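You operate a simulated robot arm through the tools that you are given. There is no shell and no other tool. Be economical: measure what you need, move in short steps, check, and stop when the job is done.

You are at the controls of a simulated robot arm. One attempt, no reset.

TASK
Make breadcrumbs from the two bread chunks by the grinder and tip them into the small green bowl.
Fine: push the bread down with the pusher, grind it all on to the tray, put pusher and tray on the island, spill nothing.
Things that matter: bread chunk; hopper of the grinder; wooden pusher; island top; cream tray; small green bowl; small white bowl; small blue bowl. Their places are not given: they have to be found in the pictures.

It is judged by the outcome, as a careful person would: the job done as asked, and still so three seconds after it is handed in. It fails if anything else is knocked over, pushed out of place, dropped, spilled or broken.

THE ROBOT
A 6-joint arm with a two-finger parallel gripper, fixed in place. Base frame: the origin is at the foot of the arm, x ahead of it, y to its left, z up. Readings come in mm, degrees, newtons and seconds.
With the tool pointing down near the work surface it reaches from about 280 to 500 mm from the base axis. Its first joint turns from -166.0 to 166.0 degrees. Payload 3.91 kg.
The TCP is the grasp point between the finger pads, 30 mm short of the fingertips. In the tool frame z runs along the fingers and y along their closing line. Largest opening 110 mm; finger width 20, thickness 10; the body of the gripper, 48 by 112 mm, starts 55 mm behind the TCP.
Orientation is told as [roll, pitch, yaw] about the base's x, y, z axes, in that order, counted from this pose: with the fingers straight down and closing along the base's y, the tool's x points along the base's -x, its y along +y and its z along -z.

THE INTERFACE
- The arm moves only by the tool apply_moves. Its argument "moves" is one flat list of numbers, 7 for each row, row after row: the turn, a rotation vector about the base's x, y, z in units of 90 degrees (1.0 is 90 degrees), then the shift along the base's x, y, z in units of 300 mm (1.0 is 300 mm), then the closure, from 0 (fully open) to 1 (shut). In form: [rx, ry, rz, x, y, z, hand, rx, ry, rz, x, y, z, hand, ...]. A call has 1 to 8 rows; each row is the pose to reach, as a shift and turn from the pose commanded when the call began. A call with a number of a shift or a turn outside -1 to 1 is refused whole. Each row takes 0.2 s and may step no farther than 50 mm and 8.6 degrees from the row before; otherwise, or with a gripper value out of range, the whole call is refused. A pose out of reach is approached as far as the arm can. The call stops where the force on the tool passes 90 N (or 10 N more than at its start, if that is more) or the arm is blocked; 0.2 s more then pass. The fingers move at their own pace (about 45 mm/s each) and stop on an object; they squeeze with about 23 N. The grip force told is the motor's: it shows also when the fingers shut on nothing. Time passes only in rows, and 0.2 s behind the last, so rows that repeat a pose let the fingers close. The reply holds the time, the measured pose of the TCP, the force on the tool along the base axes, the opening and the grip force, in the units named above and with some noise.
- Cameras (640 x 400 px; columns grow to the right, rows downward): "scene" is fixed at [398.7, 649.5, 1554.8]; the picture's right is [-0.98, -0.18, 0.00], its down [-0.07, 0.40, -0.92] and it looks along [0.16, -0.90, -0.40] (base axes); focal length 337 px, centre (320, 200). "wrist" rides on the gripper at [-36, 0, -57] in the tool frame; the picture's right is [0.00, -1.00, 0.00], its down [0.97, 0.00, -0.24] and it looks along [0.24, 0.00, 0.97] (tool axes); focal length 218 px, centre (320, 200).
- snapshot(camera): a new picture of that camera. The clock stands still meanwhile.
- raise_lower(by): slides the trunk up (or, below 0, down) by that many mm; the arm rides with it, the base frame stays. It gives what a move gives, with no picture.
- pixel_to_xyz(camera, pixels): there is no depth. For up to 12 entries [column, row, z] of the newest picture of that camera ("zoom" is the newest enlarged one), the place [x, y] in the base frame at which the ray of that pixel passes the height z, good to about 2 mm. The clock stands still meanwhile.
- enlarge(camera, box): a new picture of the part [left, top, right, bottom] of that camera's present view, enlarged. The clock stands still meanwhile.
- job_done(): hands the job in; it is judged then, once.

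Work in short steps. Measure before you move; look again where a grasp or a placing could have gone wrong, and mend it. You have 80 turns and 54 pictures in all, those below and enlarged ones among them. Open the gripper and draw the arm clear of the work before you hand the job in, unless the task says otherwise; then end with one line.

The tools are called after "Request:" as a command line: name --argument value ..., lists and objects as JSON in quotes. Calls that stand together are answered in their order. apply_moves: Moves the arm, as the interface text tells. Its arguments: {"type":"object","properties":{"moves":{"type":"array","items":{"type":"number"}}},"required":["moves"]} The other tools are called the same way: raise_lower (by) slides the trunk up or down; snapshot (camera) takes a picture; pixel_to_xyz (camera, pixels) gives the place at which the rays of pixels pass given heights; enlarge (camera, box) takes an enlarged picture of a part of a camera's view; job_done () hands the job in.

At the start:

```text
time: 0.0
eef_pos: [198.3, -259.0, 1385.8]
tcp_rot: [-0.2, -0.1, 0.1]
wrist_force: [-0.1, -0.7, 0.1]
grip_width: 109.8
gripper_force: 0.1
trunk travel left (down, up): [-551.0, 39.0]
```

scene: 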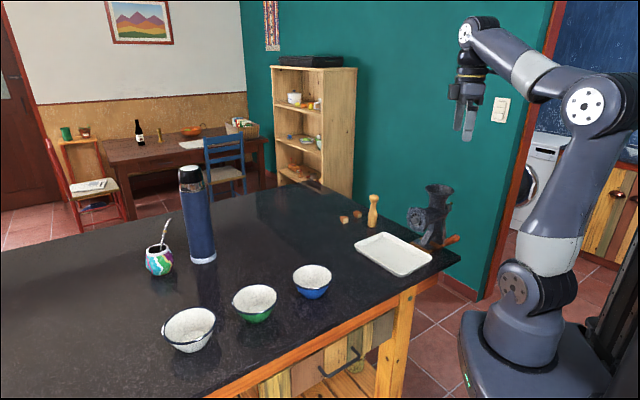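
wrist: 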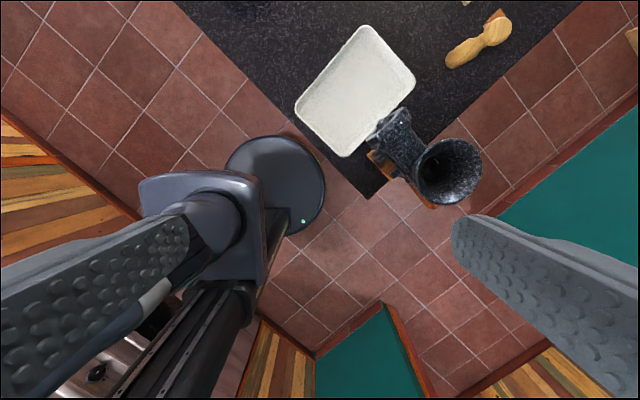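

The scene shows bread chunks near (344,219) and (357,213), pusher near (373,210), grinder near (435,215) and tray near (393,254). I take enlarged views to see the details.

Request:
enlarge --camera "scene" --box '[320, 160, 480, 290]'

Request:
enlarge --camera "wrist" --box '[280, 0, 540, 220]'

```text
3.08 times, centred on (400, 225) of scene
```

zoom: 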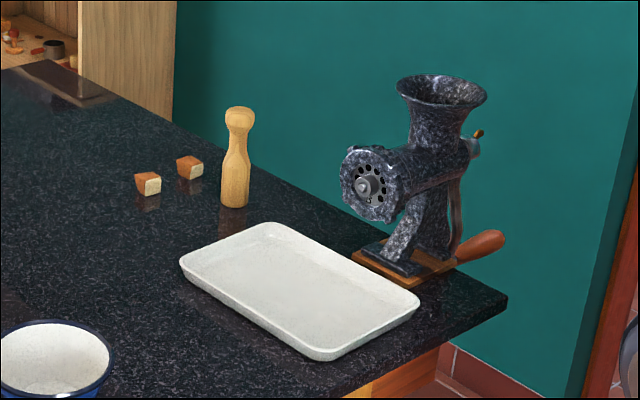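

```text
1.82 times, centred on (410, 110) of wrist
```

zoom: 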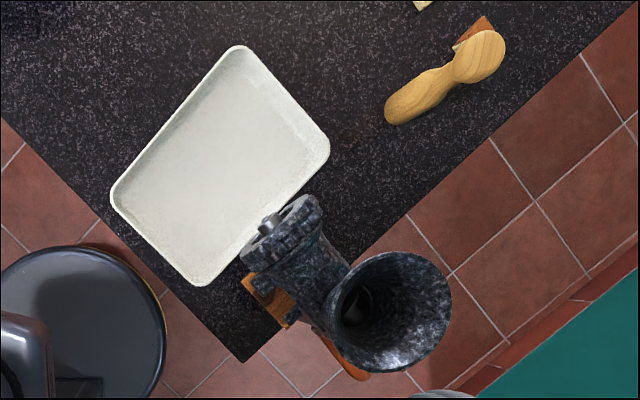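

I measure the main items from the scene and wrist pictures at plausible heights.

Request:
pixel_to_xyz --camera "scene" --pixels '[[343, 223, 265], [357, 217, 265], [373, 226, 265], [355, 251, 265], [406, 276, 265], [431, 258, 265], [386, 234, 265], [255, 318, 265], [312, 296, 265], [187, 346, 265], [444, 256, 265], [484, 248, 265]]'

Request:
pixel_to_xyz --camera "wrist" --pixels '[[295, 105, 280], [346, 155, 280], [415, 80, 280], [366, 25, 280], [448, 172, 500], [412, 172, 500], [482, 172, 500], [448, 138, 500], [448, 205, 500], [453, 60, 265], [372, 198, 265], [497, 22, 400]]'

```text
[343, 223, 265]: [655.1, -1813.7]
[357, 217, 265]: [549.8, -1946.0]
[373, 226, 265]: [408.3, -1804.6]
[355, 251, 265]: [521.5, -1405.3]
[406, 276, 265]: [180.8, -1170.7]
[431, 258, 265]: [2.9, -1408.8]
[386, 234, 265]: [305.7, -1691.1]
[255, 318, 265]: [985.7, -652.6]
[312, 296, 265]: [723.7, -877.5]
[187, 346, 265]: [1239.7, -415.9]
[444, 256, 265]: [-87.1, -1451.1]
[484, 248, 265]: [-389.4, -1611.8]
```

```text
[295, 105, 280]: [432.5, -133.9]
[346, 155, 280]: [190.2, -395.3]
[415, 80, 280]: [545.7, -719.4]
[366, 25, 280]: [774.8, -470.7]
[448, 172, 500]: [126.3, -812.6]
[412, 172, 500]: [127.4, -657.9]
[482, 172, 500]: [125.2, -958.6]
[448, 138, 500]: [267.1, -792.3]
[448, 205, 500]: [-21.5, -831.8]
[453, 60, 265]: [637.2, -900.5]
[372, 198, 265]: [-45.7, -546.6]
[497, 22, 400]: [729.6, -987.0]
```

The two views triangulate the tray rim to about z = 950 (not 265), so I measure again around that height.

Request:
pixel_to_xyz --camera "scene" --pixels '[[343, 223, 930], [357, 217, 930], [373, 226, 930], [354.6, 246, 948], [405, 276, 948], [432, 257.5, 948], [384, 233, 948], [255, 318, 930], [312, 296, 930], [187, 346, 930], [412, 242, 930], [461, 255, 930]]'

Request:
pixel_to_xyz --camera "wrist" --pixels '[[295, 105, 948], [346, 155, 948], [415, 80, 948], [366, 25, 948], [448, 172, 1150], [412, 172, 1150], [482, 172, 1150], [448, 138, 1150], [448, 205, 1150], [453, 60, 940], [372, 198, 930], [497, 22, 1050]]'

```text
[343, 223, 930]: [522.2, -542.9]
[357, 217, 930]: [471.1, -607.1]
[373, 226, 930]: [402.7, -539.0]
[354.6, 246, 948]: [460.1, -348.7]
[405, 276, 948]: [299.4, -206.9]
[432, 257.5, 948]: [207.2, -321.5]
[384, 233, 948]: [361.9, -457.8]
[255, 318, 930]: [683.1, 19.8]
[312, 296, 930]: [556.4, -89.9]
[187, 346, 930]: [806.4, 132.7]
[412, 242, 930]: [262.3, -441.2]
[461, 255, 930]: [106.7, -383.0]
```

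```text
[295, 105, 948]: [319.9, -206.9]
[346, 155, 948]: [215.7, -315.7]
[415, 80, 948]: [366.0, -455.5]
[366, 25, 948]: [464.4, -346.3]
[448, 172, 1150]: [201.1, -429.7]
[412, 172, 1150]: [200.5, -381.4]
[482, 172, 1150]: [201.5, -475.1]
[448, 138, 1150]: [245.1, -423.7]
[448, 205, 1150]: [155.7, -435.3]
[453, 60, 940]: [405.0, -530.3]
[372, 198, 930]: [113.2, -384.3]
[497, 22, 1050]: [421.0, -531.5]
```

Table top is about z = 930; chunks lie at about (522,-543) and (471,-607), pusher (403,-537), hopper mouth around (201,-430). I move high towards the chunks to test the reach.

Request:
apply_moves --moves '[0, 0, 0, 0.1, -0.11, 0, 0, 0, 0, 0, 0.2, -0.22, 0, 0, 0, 0, 0, 0.3, -0.33, 0, 0, 0, 0, 0, 0.4, -0.44, 0, 0, 0, 0, 0, 0.5, -0.55, 0, 0, 0, 0, 0, 0.6, -0.66, 0, 0, 0, 0, 0, 0.7, -0.77, 0, 0, 0, 0, 0, 0.8, -0.88, 0, 0]'

```text
time: 1.8
eef_pos: [363.2, -434.7, 1319.8]
tcp_rot: [-0.3, -0.2, 0.1]
wrist_force: [-0.7, -0.4, 1.2]
grip_width: 109.9
gripper_force: 0.1
out of reach, approached as far as the arm can: row 3, 4, 5, 6, 7, 8
trunk travel left (down, up): [-551.0, 39.0]
```

The arm stretches to 566 mm at this height and dipped; going lower should give more reach. I go down and see.

Request:
apply_moves --moves '[0, 0, 0, 0, 0, -0.12, 0, 0, 0, 0, 0, 0, -0.24, 0, 0, 0, 0, 0, 0, -0.36, 0, 0, 0, 0, 0, 0, -0.48, 0, 0, 0, 0, 0, 0, -0.6, 0]'

Request:
snapshot --camera "wrist"

Request:
snapshot --camera "scene"

```text
time: 3.0
eef_pos: [367.2, -436.6, 1137.7]
tcp_rot: [-0.1, 0.0, 0.0]
wrist_force: [-0.2, 0.4, -0.8]
grip_width: 109.9
gripper_force: 0.1
trunk travel left (down, up): [-551.0, 39.0]
```

```text
49 pictures are left
```

wrist: 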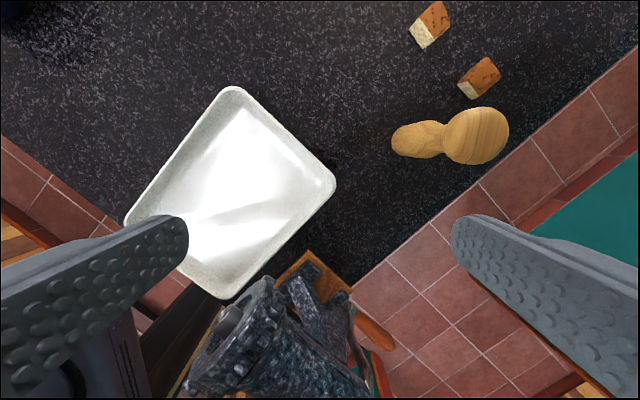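

```text
48 pictures are left
```

scene: 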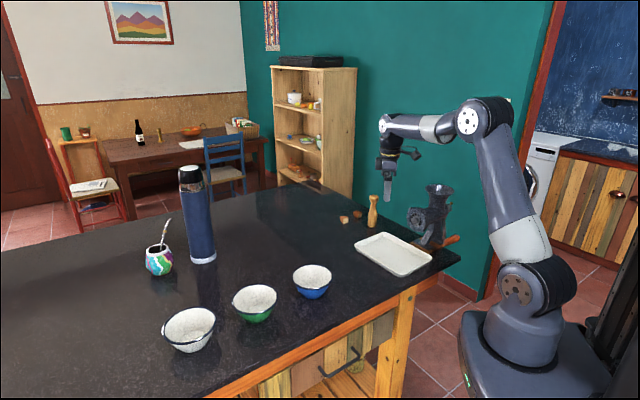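

The wrist view shows the chunks at (430,25) and (480,78) and the pusher head at (480,135); I measure them, the tray and the grinder.

Request:
pixel_to_xyz --camera "wrist" --pixels '[[435, 8, 945], [418, 43, 945], [449, 20, 945], [411, 28, 945], [485, 63, 945], [464, 95, 945], [495, 78, 945], [460, 78, 945], [416, 140, 945], [478, 135, 1050], [352, 280, 940], [306, 255, 940]]'

Request:
pixel_to_xyz --camera "scene" --pixels '[[344, 219, 945], [357, 213, 945], [373, 226, 930], [374, 197, 1050], [443, 187, 1150], [426, 187, 1150], [460, 187, 1150], [412, 216, 1030], [432, 185, 1150]]'

```text
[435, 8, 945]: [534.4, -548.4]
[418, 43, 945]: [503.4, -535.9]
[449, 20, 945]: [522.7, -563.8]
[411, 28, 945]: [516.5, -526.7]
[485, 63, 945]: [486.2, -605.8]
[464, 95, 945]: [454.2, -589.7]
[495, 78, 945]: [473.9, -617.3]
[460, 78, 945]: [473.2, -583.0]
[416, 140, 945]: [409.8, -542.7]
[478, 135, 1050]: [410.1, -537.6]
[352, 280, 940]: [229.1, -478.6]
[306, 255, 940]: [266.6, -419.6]
```

```text
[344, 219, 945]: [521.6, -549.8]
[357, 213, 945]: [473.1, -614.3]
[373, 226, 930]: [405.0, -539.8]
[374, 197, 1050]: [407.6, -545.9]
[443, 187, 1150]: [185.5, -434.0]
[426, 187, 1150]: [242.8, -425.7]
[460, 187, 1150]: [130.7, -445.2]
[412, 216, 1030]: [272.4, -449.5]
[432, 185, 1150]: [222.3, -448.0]
```

Chunks: A about (519,-545), B about (470,-601). I enlarge for their orientation and test horizontal reach above A at present height (tips clear of the pusher).

Request:
enlarge --camera "wrist" --box '[380, 0, 540, 100]'

Request:
apply_moves --moves '[0, 0, 0, 0.126, -0.09, 0, 0, 0, 0, 0, 0.253, -0.18, 0, 0, 0, 0, 0, 0.38, -0.27, 0, 0, 0, 0, 0, 0.507, -0.36, 0, 0]'

```text
4.00 times, centred on (460, 50) of wrist
```

zoom: 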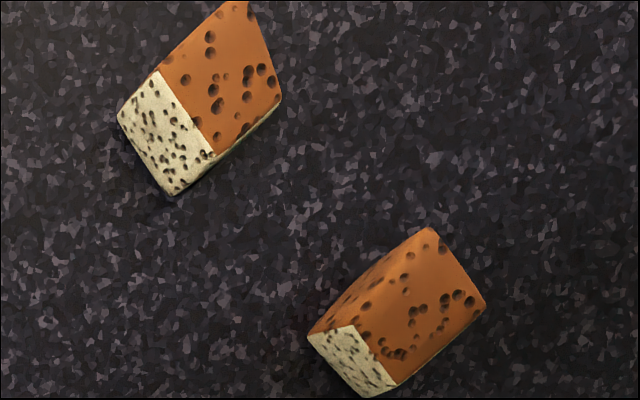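

```text
time: 4.0
eef_pos: [479.2, -512.1, 1133.0]
tcp_rot: [-0.1, 0.0, 0.0]
wrist_force: [-0.3, 0.3, -1.0]
grip_width: 109.9
gripper_force: 0.0
out of reach, approached as far as the arm can: row 3, 4
trunk travel left (down, up): [-551.0, 39.0]
```

The reach sphere is centred near z 765, so raising the trunk 39 mm helps to get the far chunks. I raise it.

Request:
raise_lower --by 38

```text
time: 4.8
eef_pos: [478.6, -511.9, 1171.4]
tcp_rot: [-0.2, -0.1, -0.1]
wrist_force: [1.0, -0.6, 0.4]
grip_width: 110.3
gripper_force: 0.2
trunk travel left (down, up): [-589.0, 1.0]
```

Now turn the hand 34.5° in yaw, narrow to about 60 mm, and come to above chunk A.

Request:
apply_moves --moves '[0, 0, 0.0767, 0.027, -0.022, -0.08, 0.45, 0, 0, 0.153, 0.054, -0.044, -0.16, 0.45, 0, 0, 0.23, 0.08, -0.066, -0.24, 0.45, 0, 0, 0.307, 0.107, -0.088, -0.32, 0.45, 0, 0, 0.383, 0.135, -0.11, -0.405, 0.45]'

Request:
snapshot --camera "wrist"

```text
time: 6.0
eef_pos: [506.2, -529.3, 1048.2]
tcp_rot: [-0.4, -0.1, 34.5]
wrist_force: [0.1, 0.1, -0.6]
grip_width: 60.5
gripper_force: 0.1
out of reach, approached as far as the arm can: row 2, 3, 4, 5
trunk travel left (down, up): [-589.0, 1.0]
```

```text
46 pictures are left
```

wrist: 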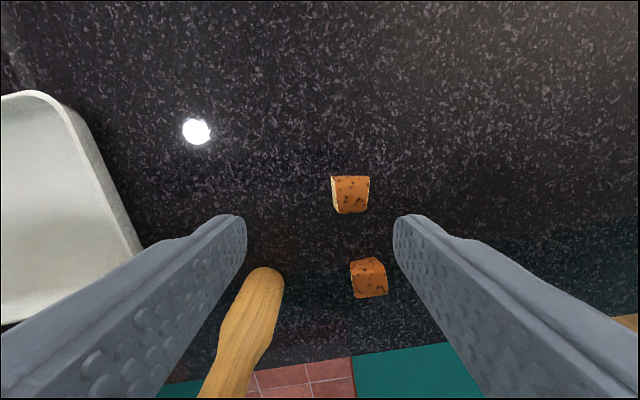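

Chunk A appears at (351,195), B at (369,278), pusher top at (262,272). I measure them.

Request:
pixel_to_xyz --camera "wrist" --pixels '[[335, 178, 954], [369, 177, 954], [367, 212, 954], [338, 214, 954], [352, 264, 954], [383, 262, 954], [387, 293, 954], [357, 297, 954], [266, 275, 1050], [266, 275, 1065]]'

```text
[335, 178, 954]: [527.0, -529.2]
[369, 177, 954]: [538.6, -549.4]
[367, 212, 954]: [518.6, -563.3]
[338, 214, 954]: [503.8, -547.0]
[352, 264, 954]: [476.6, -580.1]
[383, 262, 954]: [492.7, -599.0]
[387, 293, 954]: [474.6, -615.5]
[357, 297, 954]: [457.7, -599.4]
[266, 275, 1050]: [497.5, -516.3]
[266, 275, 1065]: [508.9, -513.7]
```

Chunk A centre (522,-547), B (475,-598). I descend on A with the fingertips just above the table, then close.

Request:
apply_moves --moves '[0, 0, 0, 0, 0, -0.1, 0.45, 0, 0, 0, 0.03, -0.03, -0.2, 0.45, 0, 0, 0, 0.053, -0.06, -0.273, 0.45]'

Request:
apply_moves --moves '[0, 0, 0, 0, 0, 0, 0.9, 0, 0, 0, 0, 0, 0, 0.9, 0, 0, 0, 0, 0, 0, 0.9]'

Request:
snapshot --camera "wrist"

```text
time: 6.8
eef_pos: [510.8, -534.1, 963.0]
tcp_rot: [-0.3, -0.2, 34.5]
wrist_force: [0.2, 0.4, 0.2]
grip_width: 60.6
gripper_force: 0.1
out of reach, approached as far as the arm can: row 2, 3
trunk travel left (down, up): [-589.0, 1.0]
```

```text
time: 7.6
eef_pos: [511.2, -535.8, 964.3]
tcp_rot: [-0.3, -0.1, 34.4]
wrist_force: [-1.0, 1.5, 2.4]
grip_width: 23.9
gripper_force: 23.4
trunk travel left (down, up): [-589.0, 1.0]
```

```text
45 pictures are left
```

wrist: 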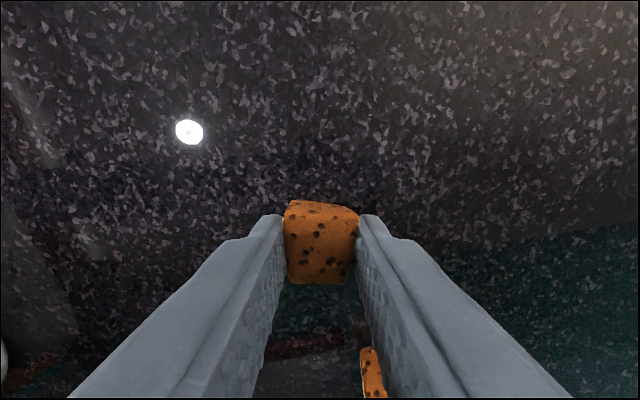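

Chunk A is held (23.9 mm). I lift while drawing inward, to about (350,-440,1216).

Request:
apply_moves --moves '[0, 0, 0, -0.05, 0.04, 0.14, 0.9, 0, 0, 0, -0.11, 0.08, 0.28, 0.9, 0, 0, 0, -0.17, 0.12, 0.42, 0.9, 0, 0, 0, -0.23, 0.16, 0.56, 0.9, 0, 0, 0, -0.29, 0.2, 0.7, 0.9, 0, 0, 0, -0.35, 0.24, 0.84, 0.9, 0, 0, 0, -0.45, 0.28, 0.9, 0.9, 0, 0, 0, -0.57, 0.32, 0.9, 0.9]'

Request:
snapshot --camera "wrist"

```text
time: 9.4
eef_pos: [339.4, -438.9, 1236.5]
tcp_rot: [-0.2, 0.0, 34.5]
wrist_force: [0.1, 0.4, 0.6]
grip_width: 23.8
gripper_force: 23.0
trunk travel left (down, up): [-589.0, 1.0]
```

```text
44 pictures are left
```

wrist: 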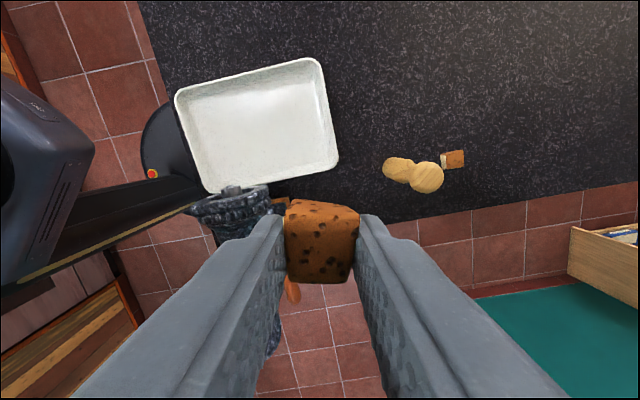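

I triangulate the hopper mouth: the scene ray of (439.6,189.6) at several heights.

Request:
pixel_to_xyz --camera "scene" --pixels '[[439.6, 189.6, 1120], [439.6, 189.6, 1140], [439.6, 189.6, 1160], [439.6, 189.6, 1180], [418, 222, 1000], [412, 216, 1030], [478, 237, 950], [458, 241, 950], [477, 203, 1070]]'

Request:
pixel_to_xyz --camera "wrist" --pixels '[[232, 188, 1030], [207, 195, 945], [335, 165, 945], [178, 95, 945], [315, 60, 945], [292, 288, 950], [242, 192, 1060]]'

```text
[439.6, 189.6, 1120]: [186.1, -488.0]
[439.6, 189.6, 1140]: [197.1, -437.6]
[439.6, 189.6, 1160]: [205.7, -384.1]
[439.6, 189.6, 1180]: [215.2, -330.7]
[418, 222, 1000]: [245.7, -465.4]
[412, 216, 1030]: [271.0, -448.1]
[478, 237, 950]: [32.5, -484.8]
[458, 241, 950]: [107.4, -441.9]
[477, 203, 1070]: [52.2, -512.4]
```

```text
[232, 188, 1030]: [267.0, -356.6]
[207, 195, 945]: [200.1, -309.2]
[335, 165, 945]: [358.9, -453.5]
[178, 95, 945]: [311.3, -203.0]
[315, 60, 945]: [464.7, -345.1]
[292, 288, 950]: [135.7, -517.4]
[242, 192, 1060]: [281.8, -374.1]
```

Hopper mouth centre is about (199,-437), rim z about 1140, barrel axis z about 1055 with the plate at about (275,-365) – just inside the tray's edge. I carry chunk A over the hopper and lower to the rim.

Request:
apply_moves --moves '[0, 0, 0, -0.15, 0.002, 0, 0.9, 0, 0, 0, -0.3, 0.004, 0, 0.9, 0, 0, 0, -0.467, 0.006, 0, 0.9, 0, 0, 0, -0.467, 0.006, -0.1, 0.9]'

Request:
enlarge --camera "scene" --box '[360, 110, 520, 270]'

Request:
snapshot --camera "wrist"

```text
refused: row 3 steps farther than a row can; nothing moved
```

```text
2.50 times, centred on (440, 190) of scene
```

zoom: 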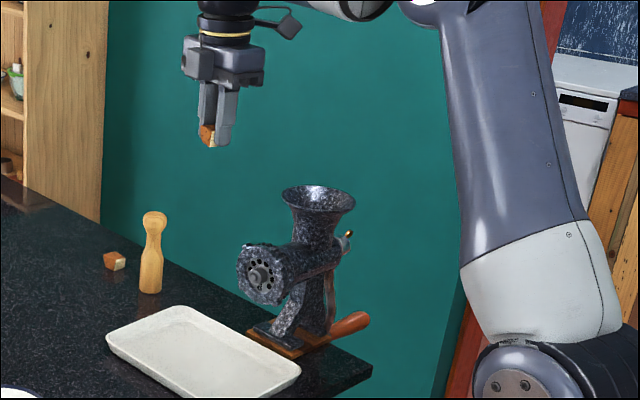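

```text
42 pictures are left
```

wrist: 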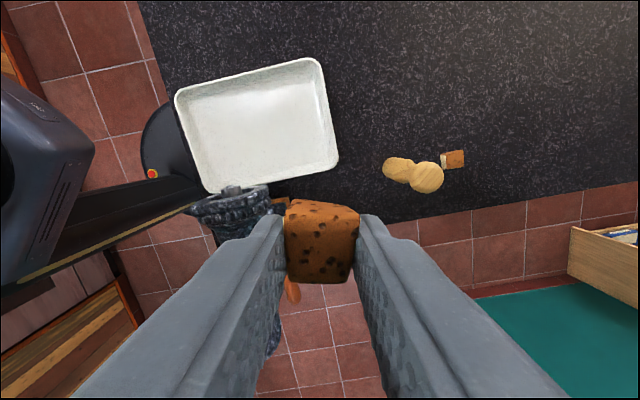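

The step was a hair too long; nothing moved. I repeat with four even rows.

Request:
apply_moves --moves '[0, 0, 0, -0.12, 0.002, 0, 0.9, 0, 0, 0, -0.24, 0.004, 0, 0.9, 0, 0, 0, -0.36, 0.006, 0, 0.9, 0, 0, 0, -0.467, 0.006, 0, 0.9, 0, 0, 0, -0.467, 0.006, -0.12, 0.9]'

Request:
enlarge --camera "scene" --box '[400, 130, 480, 210]'

Request:
snapshot --camera "wrist"

```text
time: 10.6
eef_pos: [200.6, -438.3, 1199.7]
tcp_rot: [-0.2, -0.1, 34.5]
wrist_force: [-0.2, -0.3, -0.1]
grip_width: 23.8
gripper_force: 22.7
trunk travel left (down, up): [-589.0, 1.0]
```

```text
5.00 times, centred on (440, 170) of scene
```

zoom: 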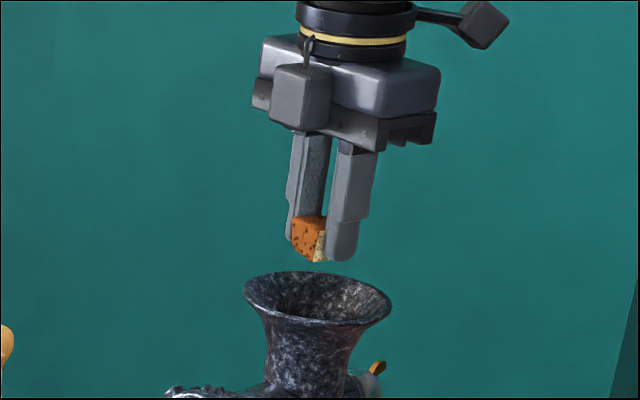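

```text
40 pictures are left
```

wrist: 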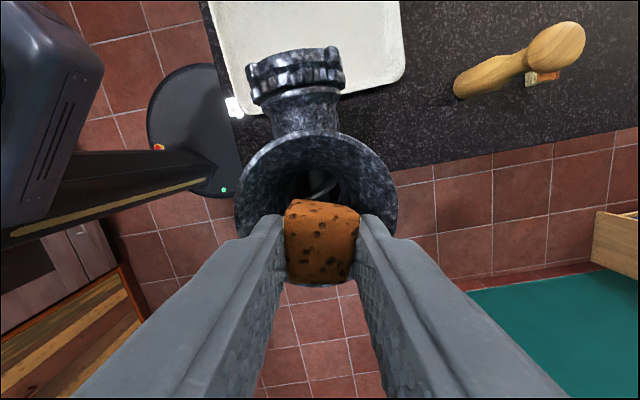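

Hopper rim spans columns 234–398, rows 131–285 in the wrist picture; I check its centre at rim height.

Request:
pixel_to_xyz --camera "wrist" --pixels '[[234, 210, 1140], [398, 210, 1140], [317, 131, 1140], [317, 285, 1140], [320, 245, 1175], [320, 170, 1080]]'

```text
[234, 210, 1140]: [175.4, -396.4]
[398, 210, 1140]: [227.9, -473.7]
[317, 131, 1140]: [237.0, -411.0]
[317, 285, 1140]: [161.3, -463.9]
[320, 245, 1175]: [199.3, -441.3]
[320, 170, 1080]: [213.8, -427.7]
```

The mouth centre (200,-436) agrees with the chunk. I lower to z≈1164 and open a little, then rise.

Request:
apply_moves --moves '[0, 0, 0, 0, 0.004, -0.12, 0.9, 0, 0, 0, 0, 0.004, -0.12, 0.56, 0, 0, 0, 0, 0.004, -0.12, 0.56, 0, 0, 0, 0, 0.004, -0.12, 0.56, 0, 0, 0, 0, 0.004, 0, 0.56, 0, 0, 0, 0, 0.004, 0.12, 0.56]'

Request:
snapshot --camera "wrist"

```text
time: 12.0
eef_pos: [200.0, -436.8, 1235.1]
tcp_rot: [-0.3, -0.2, 34.5]
wrist_force: [-0.6, 0.7, 0.1]
grip_width: 48.4
gripper_force: 0.2
trunk travel left (down, up): [-589.0, 1.0]
```

```text
39 pictures are left
```

wrist: 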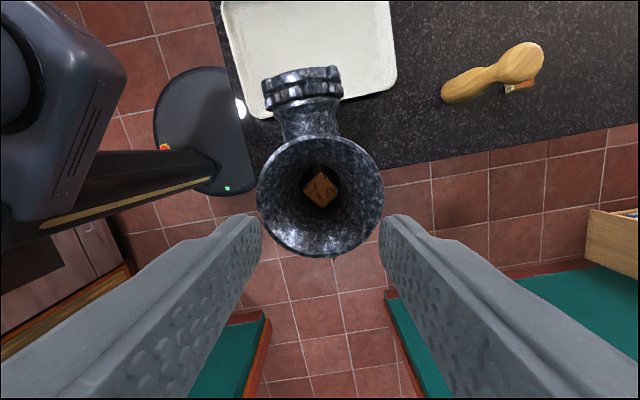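

Chunk A sits in the throat. Chunk B at (475,-598) is about 764 mm out, beyond vertical reach, so I'll take it with the hand turned to yaw -53° and tilted 15° outward. First I move out high while turning.

Request:
apply_moves --moves '[0, 0, -0.08, 0.08, -0.035, 0, 0.45, 0, 0, -0.16, 0.16, -0.07, 0, 0.45, 0, 0, -0.24, 0.24, -0.105, -0.02, 0.45, 0, 0, -0.32, 0.32, -0.14, -0.04, 0.45, 0, 0, -0.4, 0.4, -0.18, -0.07, 0.45, 0, 0, -0.48, 0.48, -0.22, -0.1, 0.45, 0, 0, -0.56, 0.56, -0.27, -0.13, 0.45, 0, 0, -0.64, 0.66, -0.3, -0.16, 0.45]'

Request:
apply_moves --moves '[0, 0, -0.083, 0.03, -0.06, -0.08, 0.45, 0, 0, -0.166, 0.06, -0.1, -0.16, 0.45, 0, 0, -0.249, 0.09, -0.13, -0.24, 0.45, 0, 0, -0.332, 0.12, -0.15, -0.3, 0.45]'

Request:
snapshot --camera "wrist"

```text
time: 13.8
eef_pos: [401.1, -525.7, 1188.4]
tcp_rot: [-0.3, -0.1, -23.3]
wrist_force: [0.2, 0.2, -0.7]
grip_width: 60.7
gripper_force: 0.1
trunk travel left (down, up): [-589.0, 1.0]
```

```text
time: 14.8
eef_pos: [434.3, -569.0, 1095.3]
tcp_rot: [-0.2, -0.1, -53.2]
wrist_force: [0.2, 0.0, -0.1]
grip_width: 60.6
gripper_force: 0.1
trunk travel left (down, up): [-589.0, 1.0]
```

```text
38 pictures are left
```

wrist: 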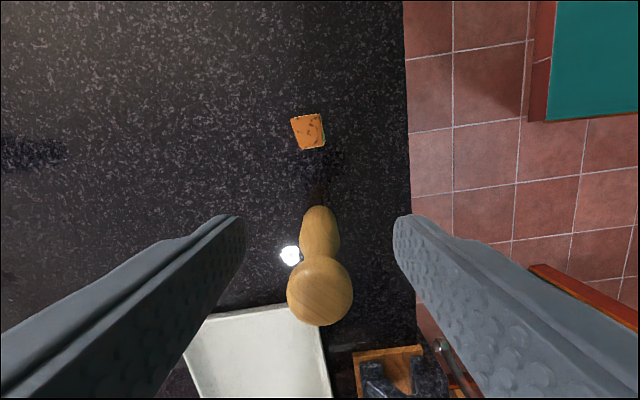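

B is at (309,131), pusher between the finger lines with its head at (320,290). I measure both.

Request:
pixel_to_xyz --camera "wrist" --pixels '[[292, 118, 954], [322, 113, 954], [325, 146, 954], [301, 149, 954], [318, 225, 935], [320, 290, 1060], [320, 324, 1055], [320, 258, 1055]]'

Request:
apply_moves --moves '[-0.0435, -0.0346, 0, 0.03, -0.035, 0, 0.45, -0.087, -0.069, 0, 0.05, -0.06, 0, 0.45, -0.1305, -0.1037, 0, 0.07, -0.08, -0.03, 0.45]'

```text
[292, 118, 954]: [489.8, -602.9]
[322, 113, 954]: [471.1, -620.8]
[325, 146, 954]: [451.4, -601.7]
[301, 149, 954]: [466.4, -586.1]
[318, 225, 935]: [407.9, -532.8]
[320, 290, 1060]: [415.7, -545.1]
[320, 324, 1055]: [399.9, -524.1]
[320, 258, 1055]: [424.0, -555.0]
```

```text
time: 15.6
eef_pos: [455.6, -593.3, 1085.9]
tcp_rot: [0.1, -15.3, -53.0]
wrist_force: [-0.5, 0.2, 0.9]
grip_width: 60.9
gripper_force: 0.0
trunk travel left (down, up): [-589.0, 1.0]
```

B centre is (470,-603). I lower to TCP (466,-598,967) and close.

Request:
apply_moves --moves '[0, 0, 0, 0.01, 0, -0.14, 0.45, 0, 0, 0, 0.02, -0.01, -0.28, 0.45, 0, 0, 0, 0.035, -0.016, -0.396, 0.45, 0, 0, 0, 0.035, -0.016, -0.396, 0.45]'

Request:
snapshot --camera "wrist"

```text
time: 16.6
eef_pos: [466.1, -599.0, 967.1]
tcp_rot: [0.2, -15.1, -53.1]
wrist_force: [-1.0, -1.0, -0.1]
grip_width: 60.5
gripper_force: 0.1
trunk travel left (down, up): [-589.0, 1.0]
```

```text
37 pictures are left
```

wrist: 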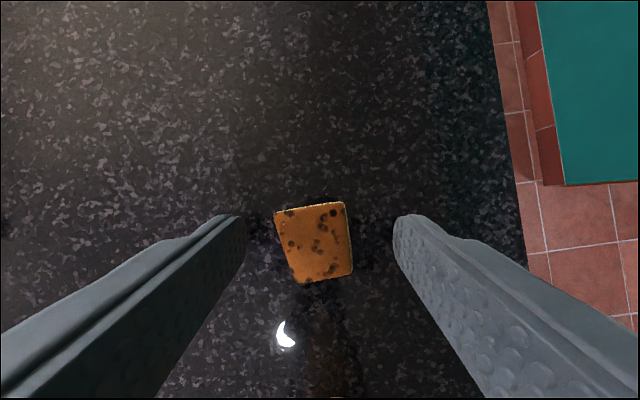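

The chunk sits between the fingertips. I close and lift straight up.

Request:
apply_moves --moves '[0, 0, 0, 0, 0, 0, 0.9, 0, 0, 0, 0, 0, 0, 0.9, 0, 0, 0, 0, 0, 0, 0.9, 0, 0, 0, 0, 0, 0.14, 0.9, 0, 0, 0, -0.01, 0.01, 0.28, 0.9, 0, 0, 0, -0.03, 0.03, 0.42, 0.9, 0, 0, 0, -0.09, 0.1, 0.52, 0.9]'

Request:
apply_moves --moves '[0.0435, 0.0346, 0, -0.07, 0.03, 0.1, 0.9, 0.087, 0.069, 0, -0.16, 0.06, 0.2, 0.9, 0.1305, 0.1037, 0, -0.26, 0.09, 0.28, 0.9, 0.1305, 0.1037, 0, -0.38, 0.13, 0.32, 0.9, 0.1305, 0.1037, 0, -0.5, 0.2, 0.32, 0.9, 0.1305, 0.1037, 0, -0.62, 0.28, 0.32, 0.9]'

Request:
snapshot --camera "wrist"

```text
time: 18.2
eef_pos: [437.1, -568.5, 1124.0]
tcp_rot: [0.2, -15.1, -53.1]
wrist_force: [0.4, -0.1, 0.9]
grip_width: 24.7
gripper_force: 22.7
trunk travel left (down, up): [-589.0, 1.0]
```

```text
time: 19.6
eef_pos: [251.2, -483.0, 1219.5]
tcp_rot: [-0.1, -0.1, -53.0]
wrist_force: [-0.2, -0.2, 0.5]
grip_width: 25.1
gripper_force: 23.6
trunk travel left (down, up): [-589.0, 1.0]
```

```text
36 pictures are left
```

wrist: 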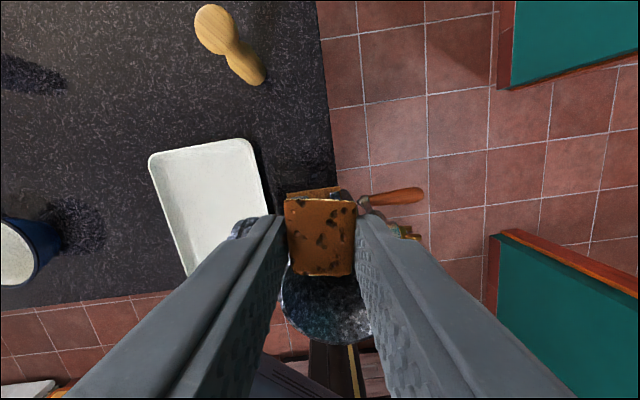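

Chunk B is held. I shift over the hopper, lower to the rim, release and rise.

Request:
apply_moves --moves '[0, 0, 0, -0.085, 0.075, 0, 0.9, 0, 0, 0, -0.17, 0.153, 0, 0.9, 0, 0, 0, -0.17, 0.153, -0.09, 0.9, 0, 0, 0, -0.17, 0.153, -0.18, 0.9, 0, 0, 0, -0.17, 0.153, -0.18, 0.56, 0, 0, 0, -0.17, 0.153, -0.18, 0.56, 0, 0, 0, -0.17, 0.153, -0.05, 0.56, 0, 0, 0, -0.17, 0.153, 0.1, 0.56]'

Request:
snapshot --camera "wrist"

```text
time: 21.4
eef_pos: [199.8, -440.7, 1250.6]
tcp_rot: [-0.1, -0.1, -53.0]
wrist_force: [-0.3, -0.2, -0.4]
grip_width: 48.4
gripper_force: 0.0
trunk travel left (down, up): [-589.0, 1.0]
```

```text
35 pictures are left
```

wrist: 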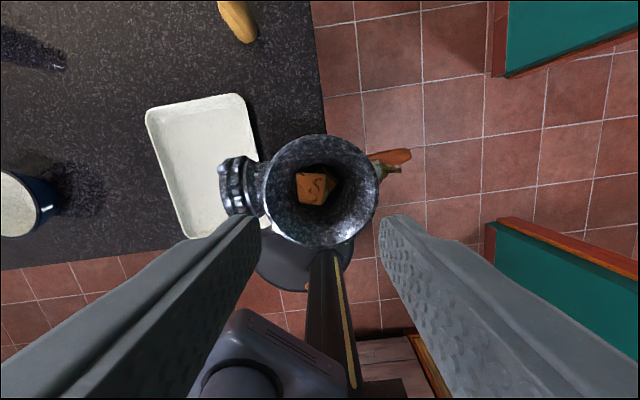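

Both chunks are in the throat. Now the pusher at about (407,-538): I go above it with the fingers open wider.

Request:
apply_moves --moves '[0, 0, 0, 0.11, -0.05, 0, 0.3, 0, 0, 0, 0.22, -0.1, 0, 0.3, 0, 0, 0, 0.33, -0.155, -0.05, 0.3, 0, 0, 0, 0.44, -0.21, -0.12, 0.3, 0, 0, 0, 0.55, -0.26, -0.2, 0.3, 0, 0, 0, 0.66, -0.31, -0.28, 0.3, 0, 0, 0, 0.69, -0.325, -0.35, 0.3]'

Request:
snapshot --camera "wrist"

Request:
enlarge --camera "scene" --box '[340, 150, 420, 230]'

```text
time: 23.0
eef_pos: [411.3, -537.8, 1145.7]
tcp_rot: [-0.2, -0.2, -53.0]
wrist_force: [-0.2, 1.2, 0.8]
grip_width: 77.1
gripper_force: 0.0
trunk travel left (down, up): [-589.0, 1.0]
```

```text
34 pictures are left
```

wrist: 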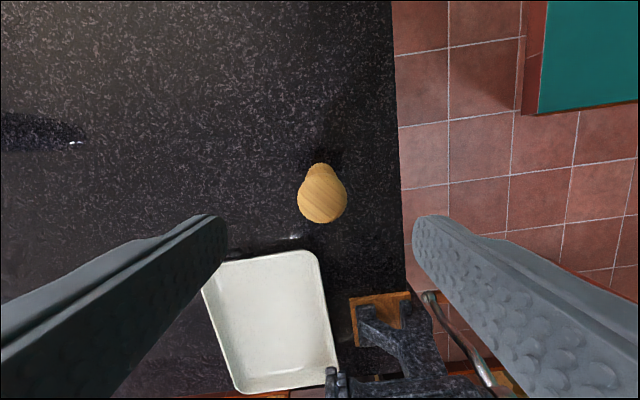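

```text
5.00 times, centred on (380, 190) of scene
```

zoom: 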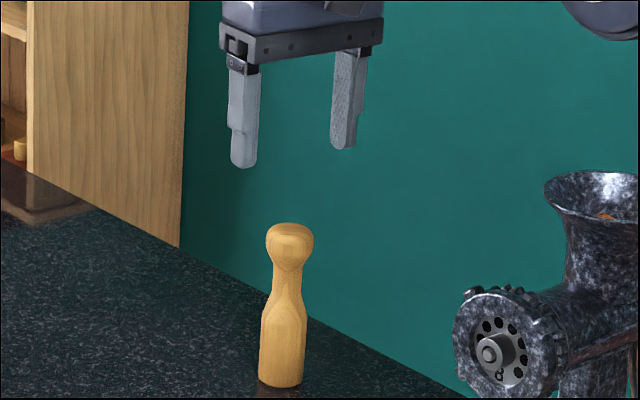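

Head circle centre at (322,200), base visible at (320,168). I measure at a few heights.

Request:
pixel_to_xyz --camera "wrist" --pixels '[[298, 200, 1040], [347, 200, 1040], [322, 200, 1040], [322, 200, 1050], [320, 168, 940]]'

Request:
pixel_to_xyz --camera "zoom" --pixels '[[290, 245, 1030], [290, 245, 1040], [290, 245, 1050], [282, 375, 930], [282, 385, 930]]'

```text
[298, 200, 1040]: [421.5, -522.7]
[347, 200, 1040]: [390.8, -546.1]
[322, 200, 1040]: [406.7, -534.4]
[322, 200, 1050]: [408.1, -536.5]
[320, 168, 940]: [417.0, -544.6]
```

```text
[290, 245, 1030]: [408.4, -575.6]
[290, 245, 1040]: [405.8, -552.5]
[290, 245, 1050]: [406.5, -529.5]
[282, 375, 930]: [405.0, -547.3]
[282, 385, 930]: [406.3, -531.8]
```

Pusher axis at (407,-536), ball centre z≈1046, about 37 mm across. I lower around it and close.

Request:
apply_moves --moves '[0, 0, 0, -0.014, 0.006, -0.12, 0.3, 0, 0, 0, -0.014, 0.006, -0.24, 0.3, 0, 0, 0, -0.014, 0.006, -0.34, 0.3, 0, 0, 0, -0.014, 0.006, -0.34, 0.8, 0, 0, 0, -0.014, 0.006, -0.34, 0.8, 0, 0, 0, -0.014, 0.006, -0.34, 0.8, 0, 0, 0, -0.014, 0.006, -0.34, 0.8]'

Request:
snapshot --camera "wrist"

```text
time: 24.6
eef_pos: [404.9, -535.8, 1045.5]
tcp_rot: [-0.3, -0.1, -53.0]
wrist_force: [-0.2, 0.1, -0.1]
grip_width: 34.6
gripper_force: 22.9
trunk travel left (down, up): [-589.0, 1.0]
```

```text
32 pictures are left
```

wrist: 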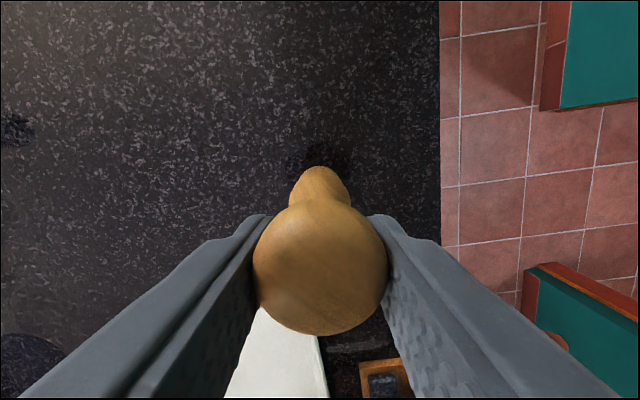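

Pusher gripped (34.6 mm). I lift it, drawing in, high enough (bottom >1150) for the hopper.

Request:
apply_moves --moves '[0, 0, 0, 0, 0, 0.12, 0.8, 0, 0, 0, -0.02, 0.01, 0.26, 0.8, 0, 0, 0, -0.06, 0.03, 0.4, 0.8, 0, 0, 0, -0.12, 0.05, 0.54, 0.8, 0, 0, 0, -0.18, 0.07, 0.66, 0.8, 0, 0, 0, -0.25, 0.1, 0.78, 0.8, 0, 0, 0, -0.36, 0.15, 0.82, 0.8, 0, 0, 0, -0.48, 0.22, 0.82, 0.8]'

Request:
apply_moves --moves '[0, 0, 0, -0.1, 0.055, 0, 0.8, 0, 0, 0, -0.207, 0.111, 0, 0.8, 0, 0, 0, -0.207, 0.111, 0, 0.8]'

Request:
enlarge --camera "scene" --box '[390, 110, 490, 230]'

Request:
snapshot --camera "wrist"

```text
time: 26.4
eef_pos: [259.7, -468.3, 1291.7]
tcp_rot: [-0.1, -0.2, -53.0]
wrist_force: [0.6, 0.2, -0.6]
grip_width: 34.7
gripper_force: 23.2
trunk travel left (down, up): [-589.0, 1.0]
```

```text
time: 27.2
eef_pos: [199.0, -437.7, 1293.4]
tcp_rot: [-0.2, -0.1, -53.0]
wrist_force: [0.2, 0.2, 0.3]
grip_width: 34.3
gripper_force: 23.1
trunk travel left (down, up): [-589.0, 1.0]
```

```text
3.33 times, centred on (440, 170) of scene
```

zoom: 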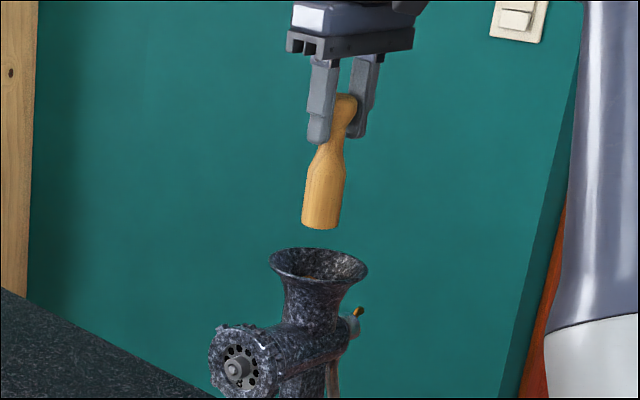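

```text
30 pictures are left
```

wrist: 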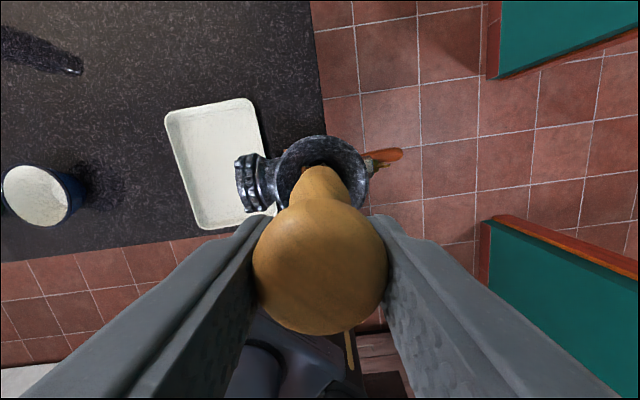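

The pusher hangs upright over the mouth. I lower it slowly, 12–15 mm rows, watching the force.

Request:
apply_moves --moves '[0, 0, 0, 0, 0, -0.06, 0.8, 0, 0, 0, 0, 0, -0.12, 0.8, 0, 0, 0, 0, 0, -0.16, 0.8, 0, 0, 0, 0, 0, -0.2, 0.8, 0, 0, 0, 0, 0, -0.23, 0.8]'

Request:
enlarge --camera "scene" --box '[390, 110, 490, 230]'

```text
time: 28.4
eef_pos: [200.5, -435.3, 1219.0]
tcp_rot: [0.0, 0.3, -53.0]
wrist_force: [-0.5, -0.7, -0.6]
grip_width: 34.0
gripper_force: 22.7
trunk travel left (down, up): [-589.0, 1.0]
```

```text
3.33 times, centred on (440, 170) of scene
```

zoom: 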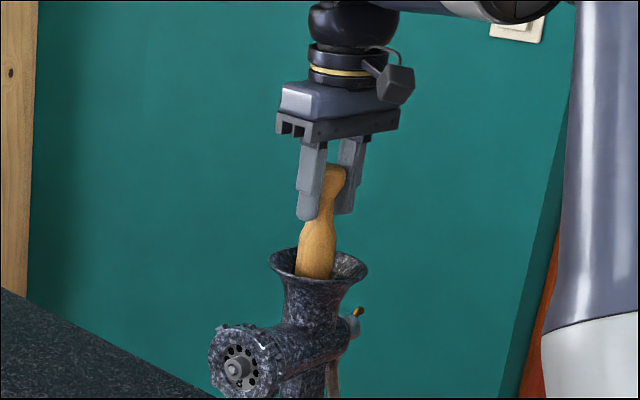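

No force yet; bottom is at about 1104. I continue down gently.

Request:
apply_moves --moves '[0, 0, 0, 0, 0, -0.03, 0.8, 0, 0, 0, 0, 0, -0.06, 0.8, 0, 0, 0, 0, 0, -0.09, 0.8, 0, 0, 0, 0, 0, -0.12, 0.8]'

Request:
enlarge --camera "scene" --box '[390, 110, 490, 230]'

```text
time: 29.4
eef_pos: [198.3, -434.8, 1184.2]
tcp_rot: [-0.1, 0.0, -52.9]
wrist_force: [-0.3, 0.1, 0.3]
grip_width: 33.8
gripper_force: 23.1
trunk travel left (down, up): [-589.0, 1.0]
```

```text
3.33 times, centred on (440, 170) of scene
```

zoom: 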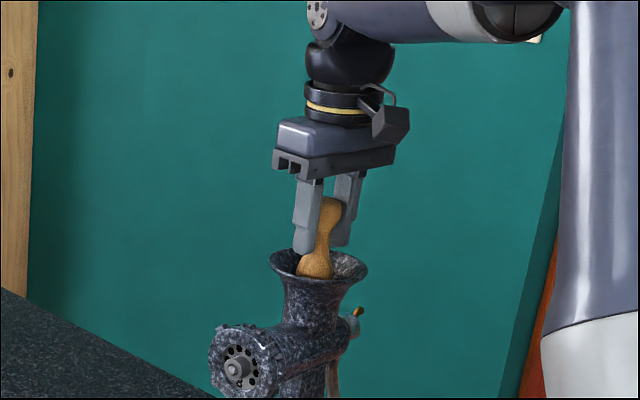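

Fingertips are near rim level. I go a bit further, 5 mm rows, and look from the wrist.

Request:
apply_moves --moves '[0, 0, 0, 0, 0, -0.016, 0.8, 0, 0, 0, 0, 0, -0.032, 0.8, 0, 0, 0, 0, 0, -0.05, 0.8]'

Request:
snapshot --camera "wrist"

```text
time: 30.2
eef_pos: [198.6, -436.0, 1167.1]
tcp_rot: [0.0, 0.2, -53.1]
wrist_force: [-0.9, -0.2, 5.7]
grip_width: 34.3
gripper_force: 20.2
trunk travel left (down, up): [-589.0, 1.0]
```

```text
27 pictures are left
```

wrist: 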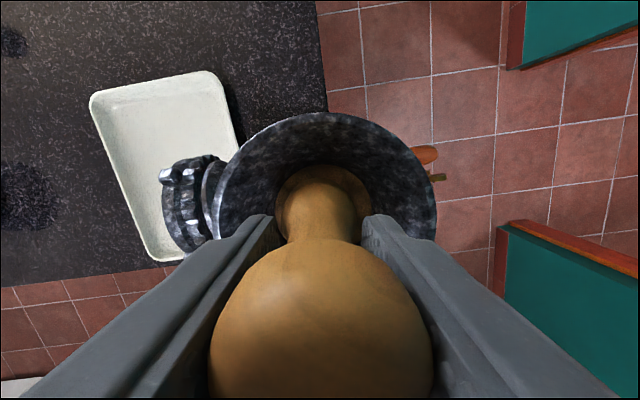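

Fz 5.7 N and the ball has slipped up in the fingers: the pusher has met the bread. I'll release it standing in the throat, rise, and press on its head with closed fingers.

Request:
apply_moves --moves '[0, 0, 0, 0, 0, 0, 0.5, 0, 0, 0, 0, 0, 0.03, 0.45, 0, 0, 0, 0, 0, 0.1, 0.4, 0, 0, 0, 0, 0, 0.22, 0.4, 0, 0, 0, 0, 0, 0.34, 0.4, 0, 0, 0, 0, 0, 0.42, 0.4]'

Request:
snapshot --camera "wrist"

Request:
enlarge --camera "scene" --box '[390, 130, 490, 250]'

```text
time: 31.6
eef_pos: [197.7, -435.4, 1296.7]
tcp_rot: [-0.2, 0.0, -53.0]
wrist_force: [-0.9, 0.7, 0.3]
grip_width: 66.2
gripper_force: 0.1
trunk travel left (down, up): [-589.0, 1.0]
```

```text
26 pictures are left
```

wrist: 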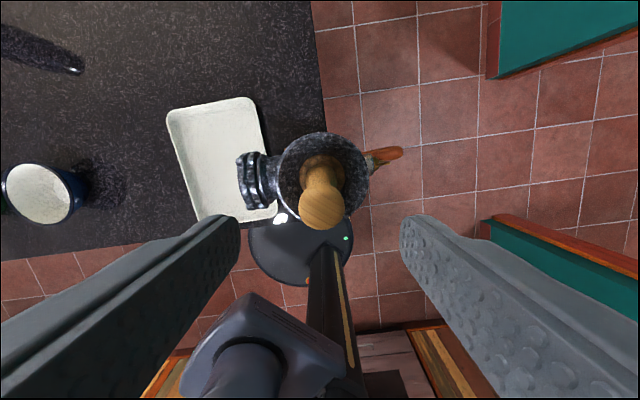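

```text
3.33 times, centred on (440, 190) of scene
```

zoom: 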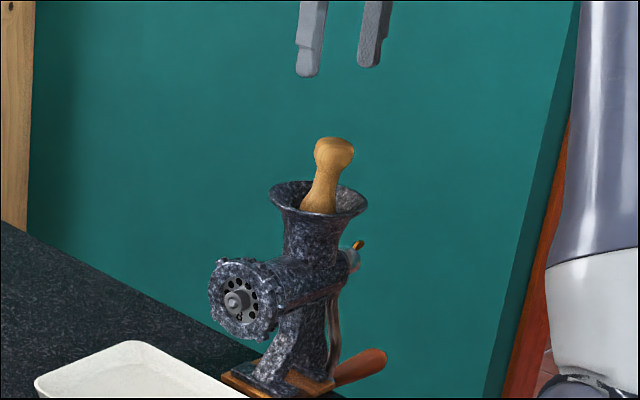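

The pusher stands in the throat; head at wrist (322,207), zoom (334,155). I locate it.

Request:
pixel_to_xyz --camera "wrist" --pixels '[[322, 206, 1160], [322, 206, 1180], [322, 206, 1200], [298, 206, 1180], [347, 206, 1180]]'

Request:
pixel_to_xyz --camera "zoom" --pixels '[[334, 156, 1160], [334, 156, 1180], [334, 156, 1200], [334, 139, 1190], [316, 205, 1140]]'

```text
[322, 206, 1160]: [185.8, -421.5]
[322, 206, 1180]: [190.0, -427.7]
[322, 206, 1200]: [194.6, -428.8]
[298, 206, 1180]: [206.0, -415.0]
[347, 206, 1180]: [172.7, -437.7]
```

```text
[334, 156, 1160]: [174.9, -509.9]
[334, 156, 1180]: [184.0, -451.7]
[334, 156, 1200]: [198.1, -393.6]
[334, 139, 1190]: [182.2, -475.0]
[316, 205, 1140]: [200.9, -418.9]
```

Ball centre about (192,-428,1188), so the pusher's bottom is at about 1071. I close the fingers and press down on its head in small steps.

Request:
apply_moves --moves '[0, 0, 0, -0.018, 0.022, 0, 1, 0, 0, 0, -0.018, 0.022, 0, 1, 0, 0, 0, -0.018, 0.022, -0.06, 1, 0, 0, 0, -0.018, 0.022, -0.12, 1, 0, 0, 0, -0.018, 0.022, -0.17, 1, 0, 0, 0, -0.018, 0.022, -0.19, 1, 0, 0, 0, -0.018, 0.022, -0.205, 1]'

Request:
apply_moves --moves '[0, 0, 0, 0, 0, -0.012, 1, 0, 0, 0, 0, 0, -0.024, 1, 0, 0, 0, 0, 0, -0.036, 1]'

```text
time: 33.2
eef_pos: [192.7, -428.8, 1235.1]
tcp_rot: [0.0, -0.1, -53.0]
wrist_force: [-0.2, -0.7, 0.3]
grip_width: 0.0
gripper_force: 23.0
trunk travel left (down, up): [-589.0, 1.0]
```

```text
time: 34.0
eef_pos: [189.6, -428.1, 1231.7]
tcp_rot: [-0.5, -1.0, -53.1]
wrist_force: [-5.1, -3.0, 58.7]
grip_width: 0.0
gripper_force: 23.2
trunk travel left (down, up): [-589.0, 1.0]
```

58.7 N with no more travel: the bread is pressed down on the screw. I back off upward and locate the crank handle (zoom (365,367), wrist (388,157)); pictures again from a clear position.

Request:
apply_moves --moves '[0, 0, 0, 0, 0, 0.06, 1, 0, 0, 0, 0, 0, 0.2, 1, 0, 0, 0, 0, -0.06, 0.3, 0.6, 0, 0, 0, -0.1, -0.16, 0.34, 0.4, 0, 0, 0, -0.2, -0.26, 0.34, 0.4]'

Request:
snapshot --camera "wrist"

Request:
enlarge --camera "scene" --box '[400, 170, 500, 260]'

```text
time: 35.2
eef_pos: [132.6, -509.6, 1326.2]
tcp_rot: [-0.1, -0.2, -53.0]
wrist_force: [-0.5, -0.8, -0.1]
grip_width: 66.1
gripper_force: 0.2
trunk travel left (down, up): [-589.0, 1.0]
```

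```text
24 pictures are left
```

wrist: 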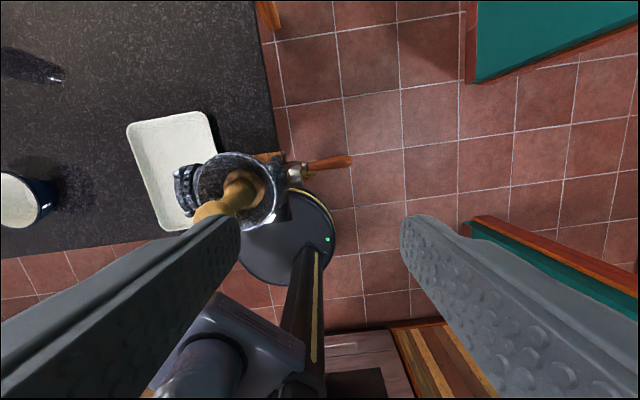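

```text
4.44 times, centred on (450, 215) of scene
```

zoom: 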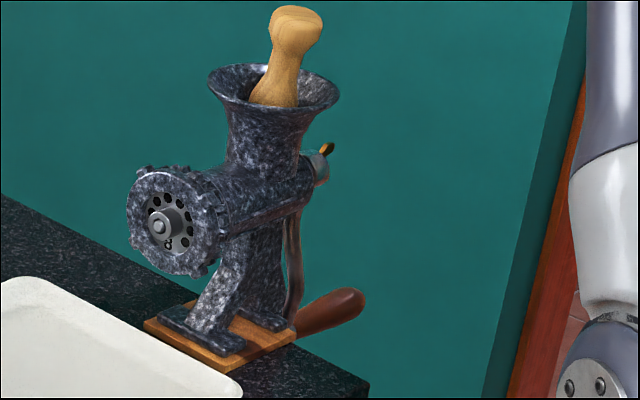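

Handle tip is at zoom (355,300)/wrist (349,161), its base at zoom (297,328)/wrist (307,166); nut at zoom (318,168)/wrist (297,172). I triangulate.

Request:
pixel_to_xyz --camera "wrist" --pixels '[[347, 161, 940], [347, 161, 970], [347, 161, 1000], [310, 166, 940], [310, 166, 970], [297, 172, 1055], [297, 172, 1070]]'

Request:
pixel_to_xyz --camera "zoom" --pixels '[[353, 302, 940], [353, 302, 970], [353, 302, 1000], [303, 324, 940], [303, 324, 970]]'

Request:
pixel_to_xyz --camera "zoom" --pixels '[[318, 168, 1040], [318, 168, 1055], [318, 168, 1070], [166, 228, 1050], [166, 228, 1060], [360, 385, 930], [240, 370, 930], [145, 322, 930]]'

```text
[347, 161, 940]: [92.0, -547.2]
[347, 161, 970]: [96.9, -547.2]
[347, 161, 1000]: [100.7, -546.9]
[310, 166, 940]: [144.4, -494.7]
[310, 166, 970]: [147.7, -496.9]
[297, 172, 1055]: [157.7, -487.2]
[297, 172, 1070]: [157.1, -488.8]
```

```text
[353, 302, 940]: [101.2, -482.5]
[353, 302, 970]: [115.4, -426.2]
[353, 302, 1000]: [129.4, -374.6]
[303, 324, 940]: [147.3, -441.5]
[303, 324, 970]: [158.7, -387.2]
```

```text
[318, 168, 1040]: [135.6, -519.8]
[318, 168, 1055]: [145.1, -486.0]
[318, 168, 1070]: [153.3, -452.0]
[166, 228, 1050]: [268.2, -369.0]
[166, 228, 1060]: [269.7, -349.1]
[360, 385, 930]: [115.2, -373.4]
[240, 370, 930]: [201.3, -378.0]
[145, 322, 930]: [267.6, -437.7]
```

Triangulated: handle from (139,-492,911) to tip (87,-547,905), crank axis at z≈1055 along 45°, crank radius ≈147 mm, clear of the table edge. Before going there I check the wall line at floor height.

Request:
pixel_to_xyz --camera "wrist" --pixels '[[470, 80, 0], [640, 8, 0], [475, 215, 0], [638, 292, 0], [400, 240, 0], [272, 130, 930], [262, 20, 930], [140, 243, 930]]'

Request:
snapshot --camera "scene"

```text
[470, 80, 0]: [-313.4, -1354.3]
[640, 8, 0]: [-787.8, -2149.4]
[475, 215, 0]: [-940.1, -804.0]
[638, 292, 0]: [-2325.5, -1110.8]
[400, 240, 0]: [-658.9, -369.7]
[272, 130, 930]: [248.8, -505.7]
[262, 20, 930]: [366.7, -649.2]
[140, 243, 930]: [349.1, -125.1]
```

```text
22 pictures are left
```

scene: 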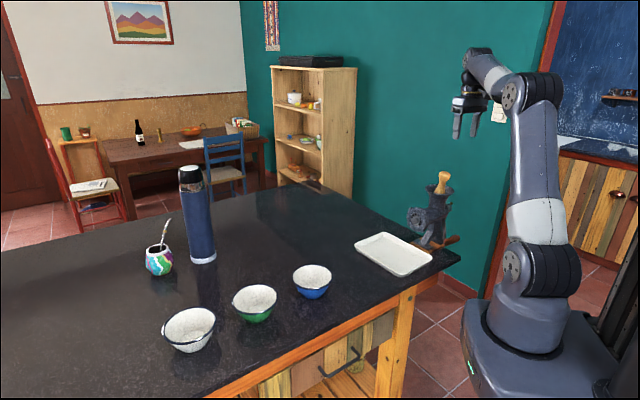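

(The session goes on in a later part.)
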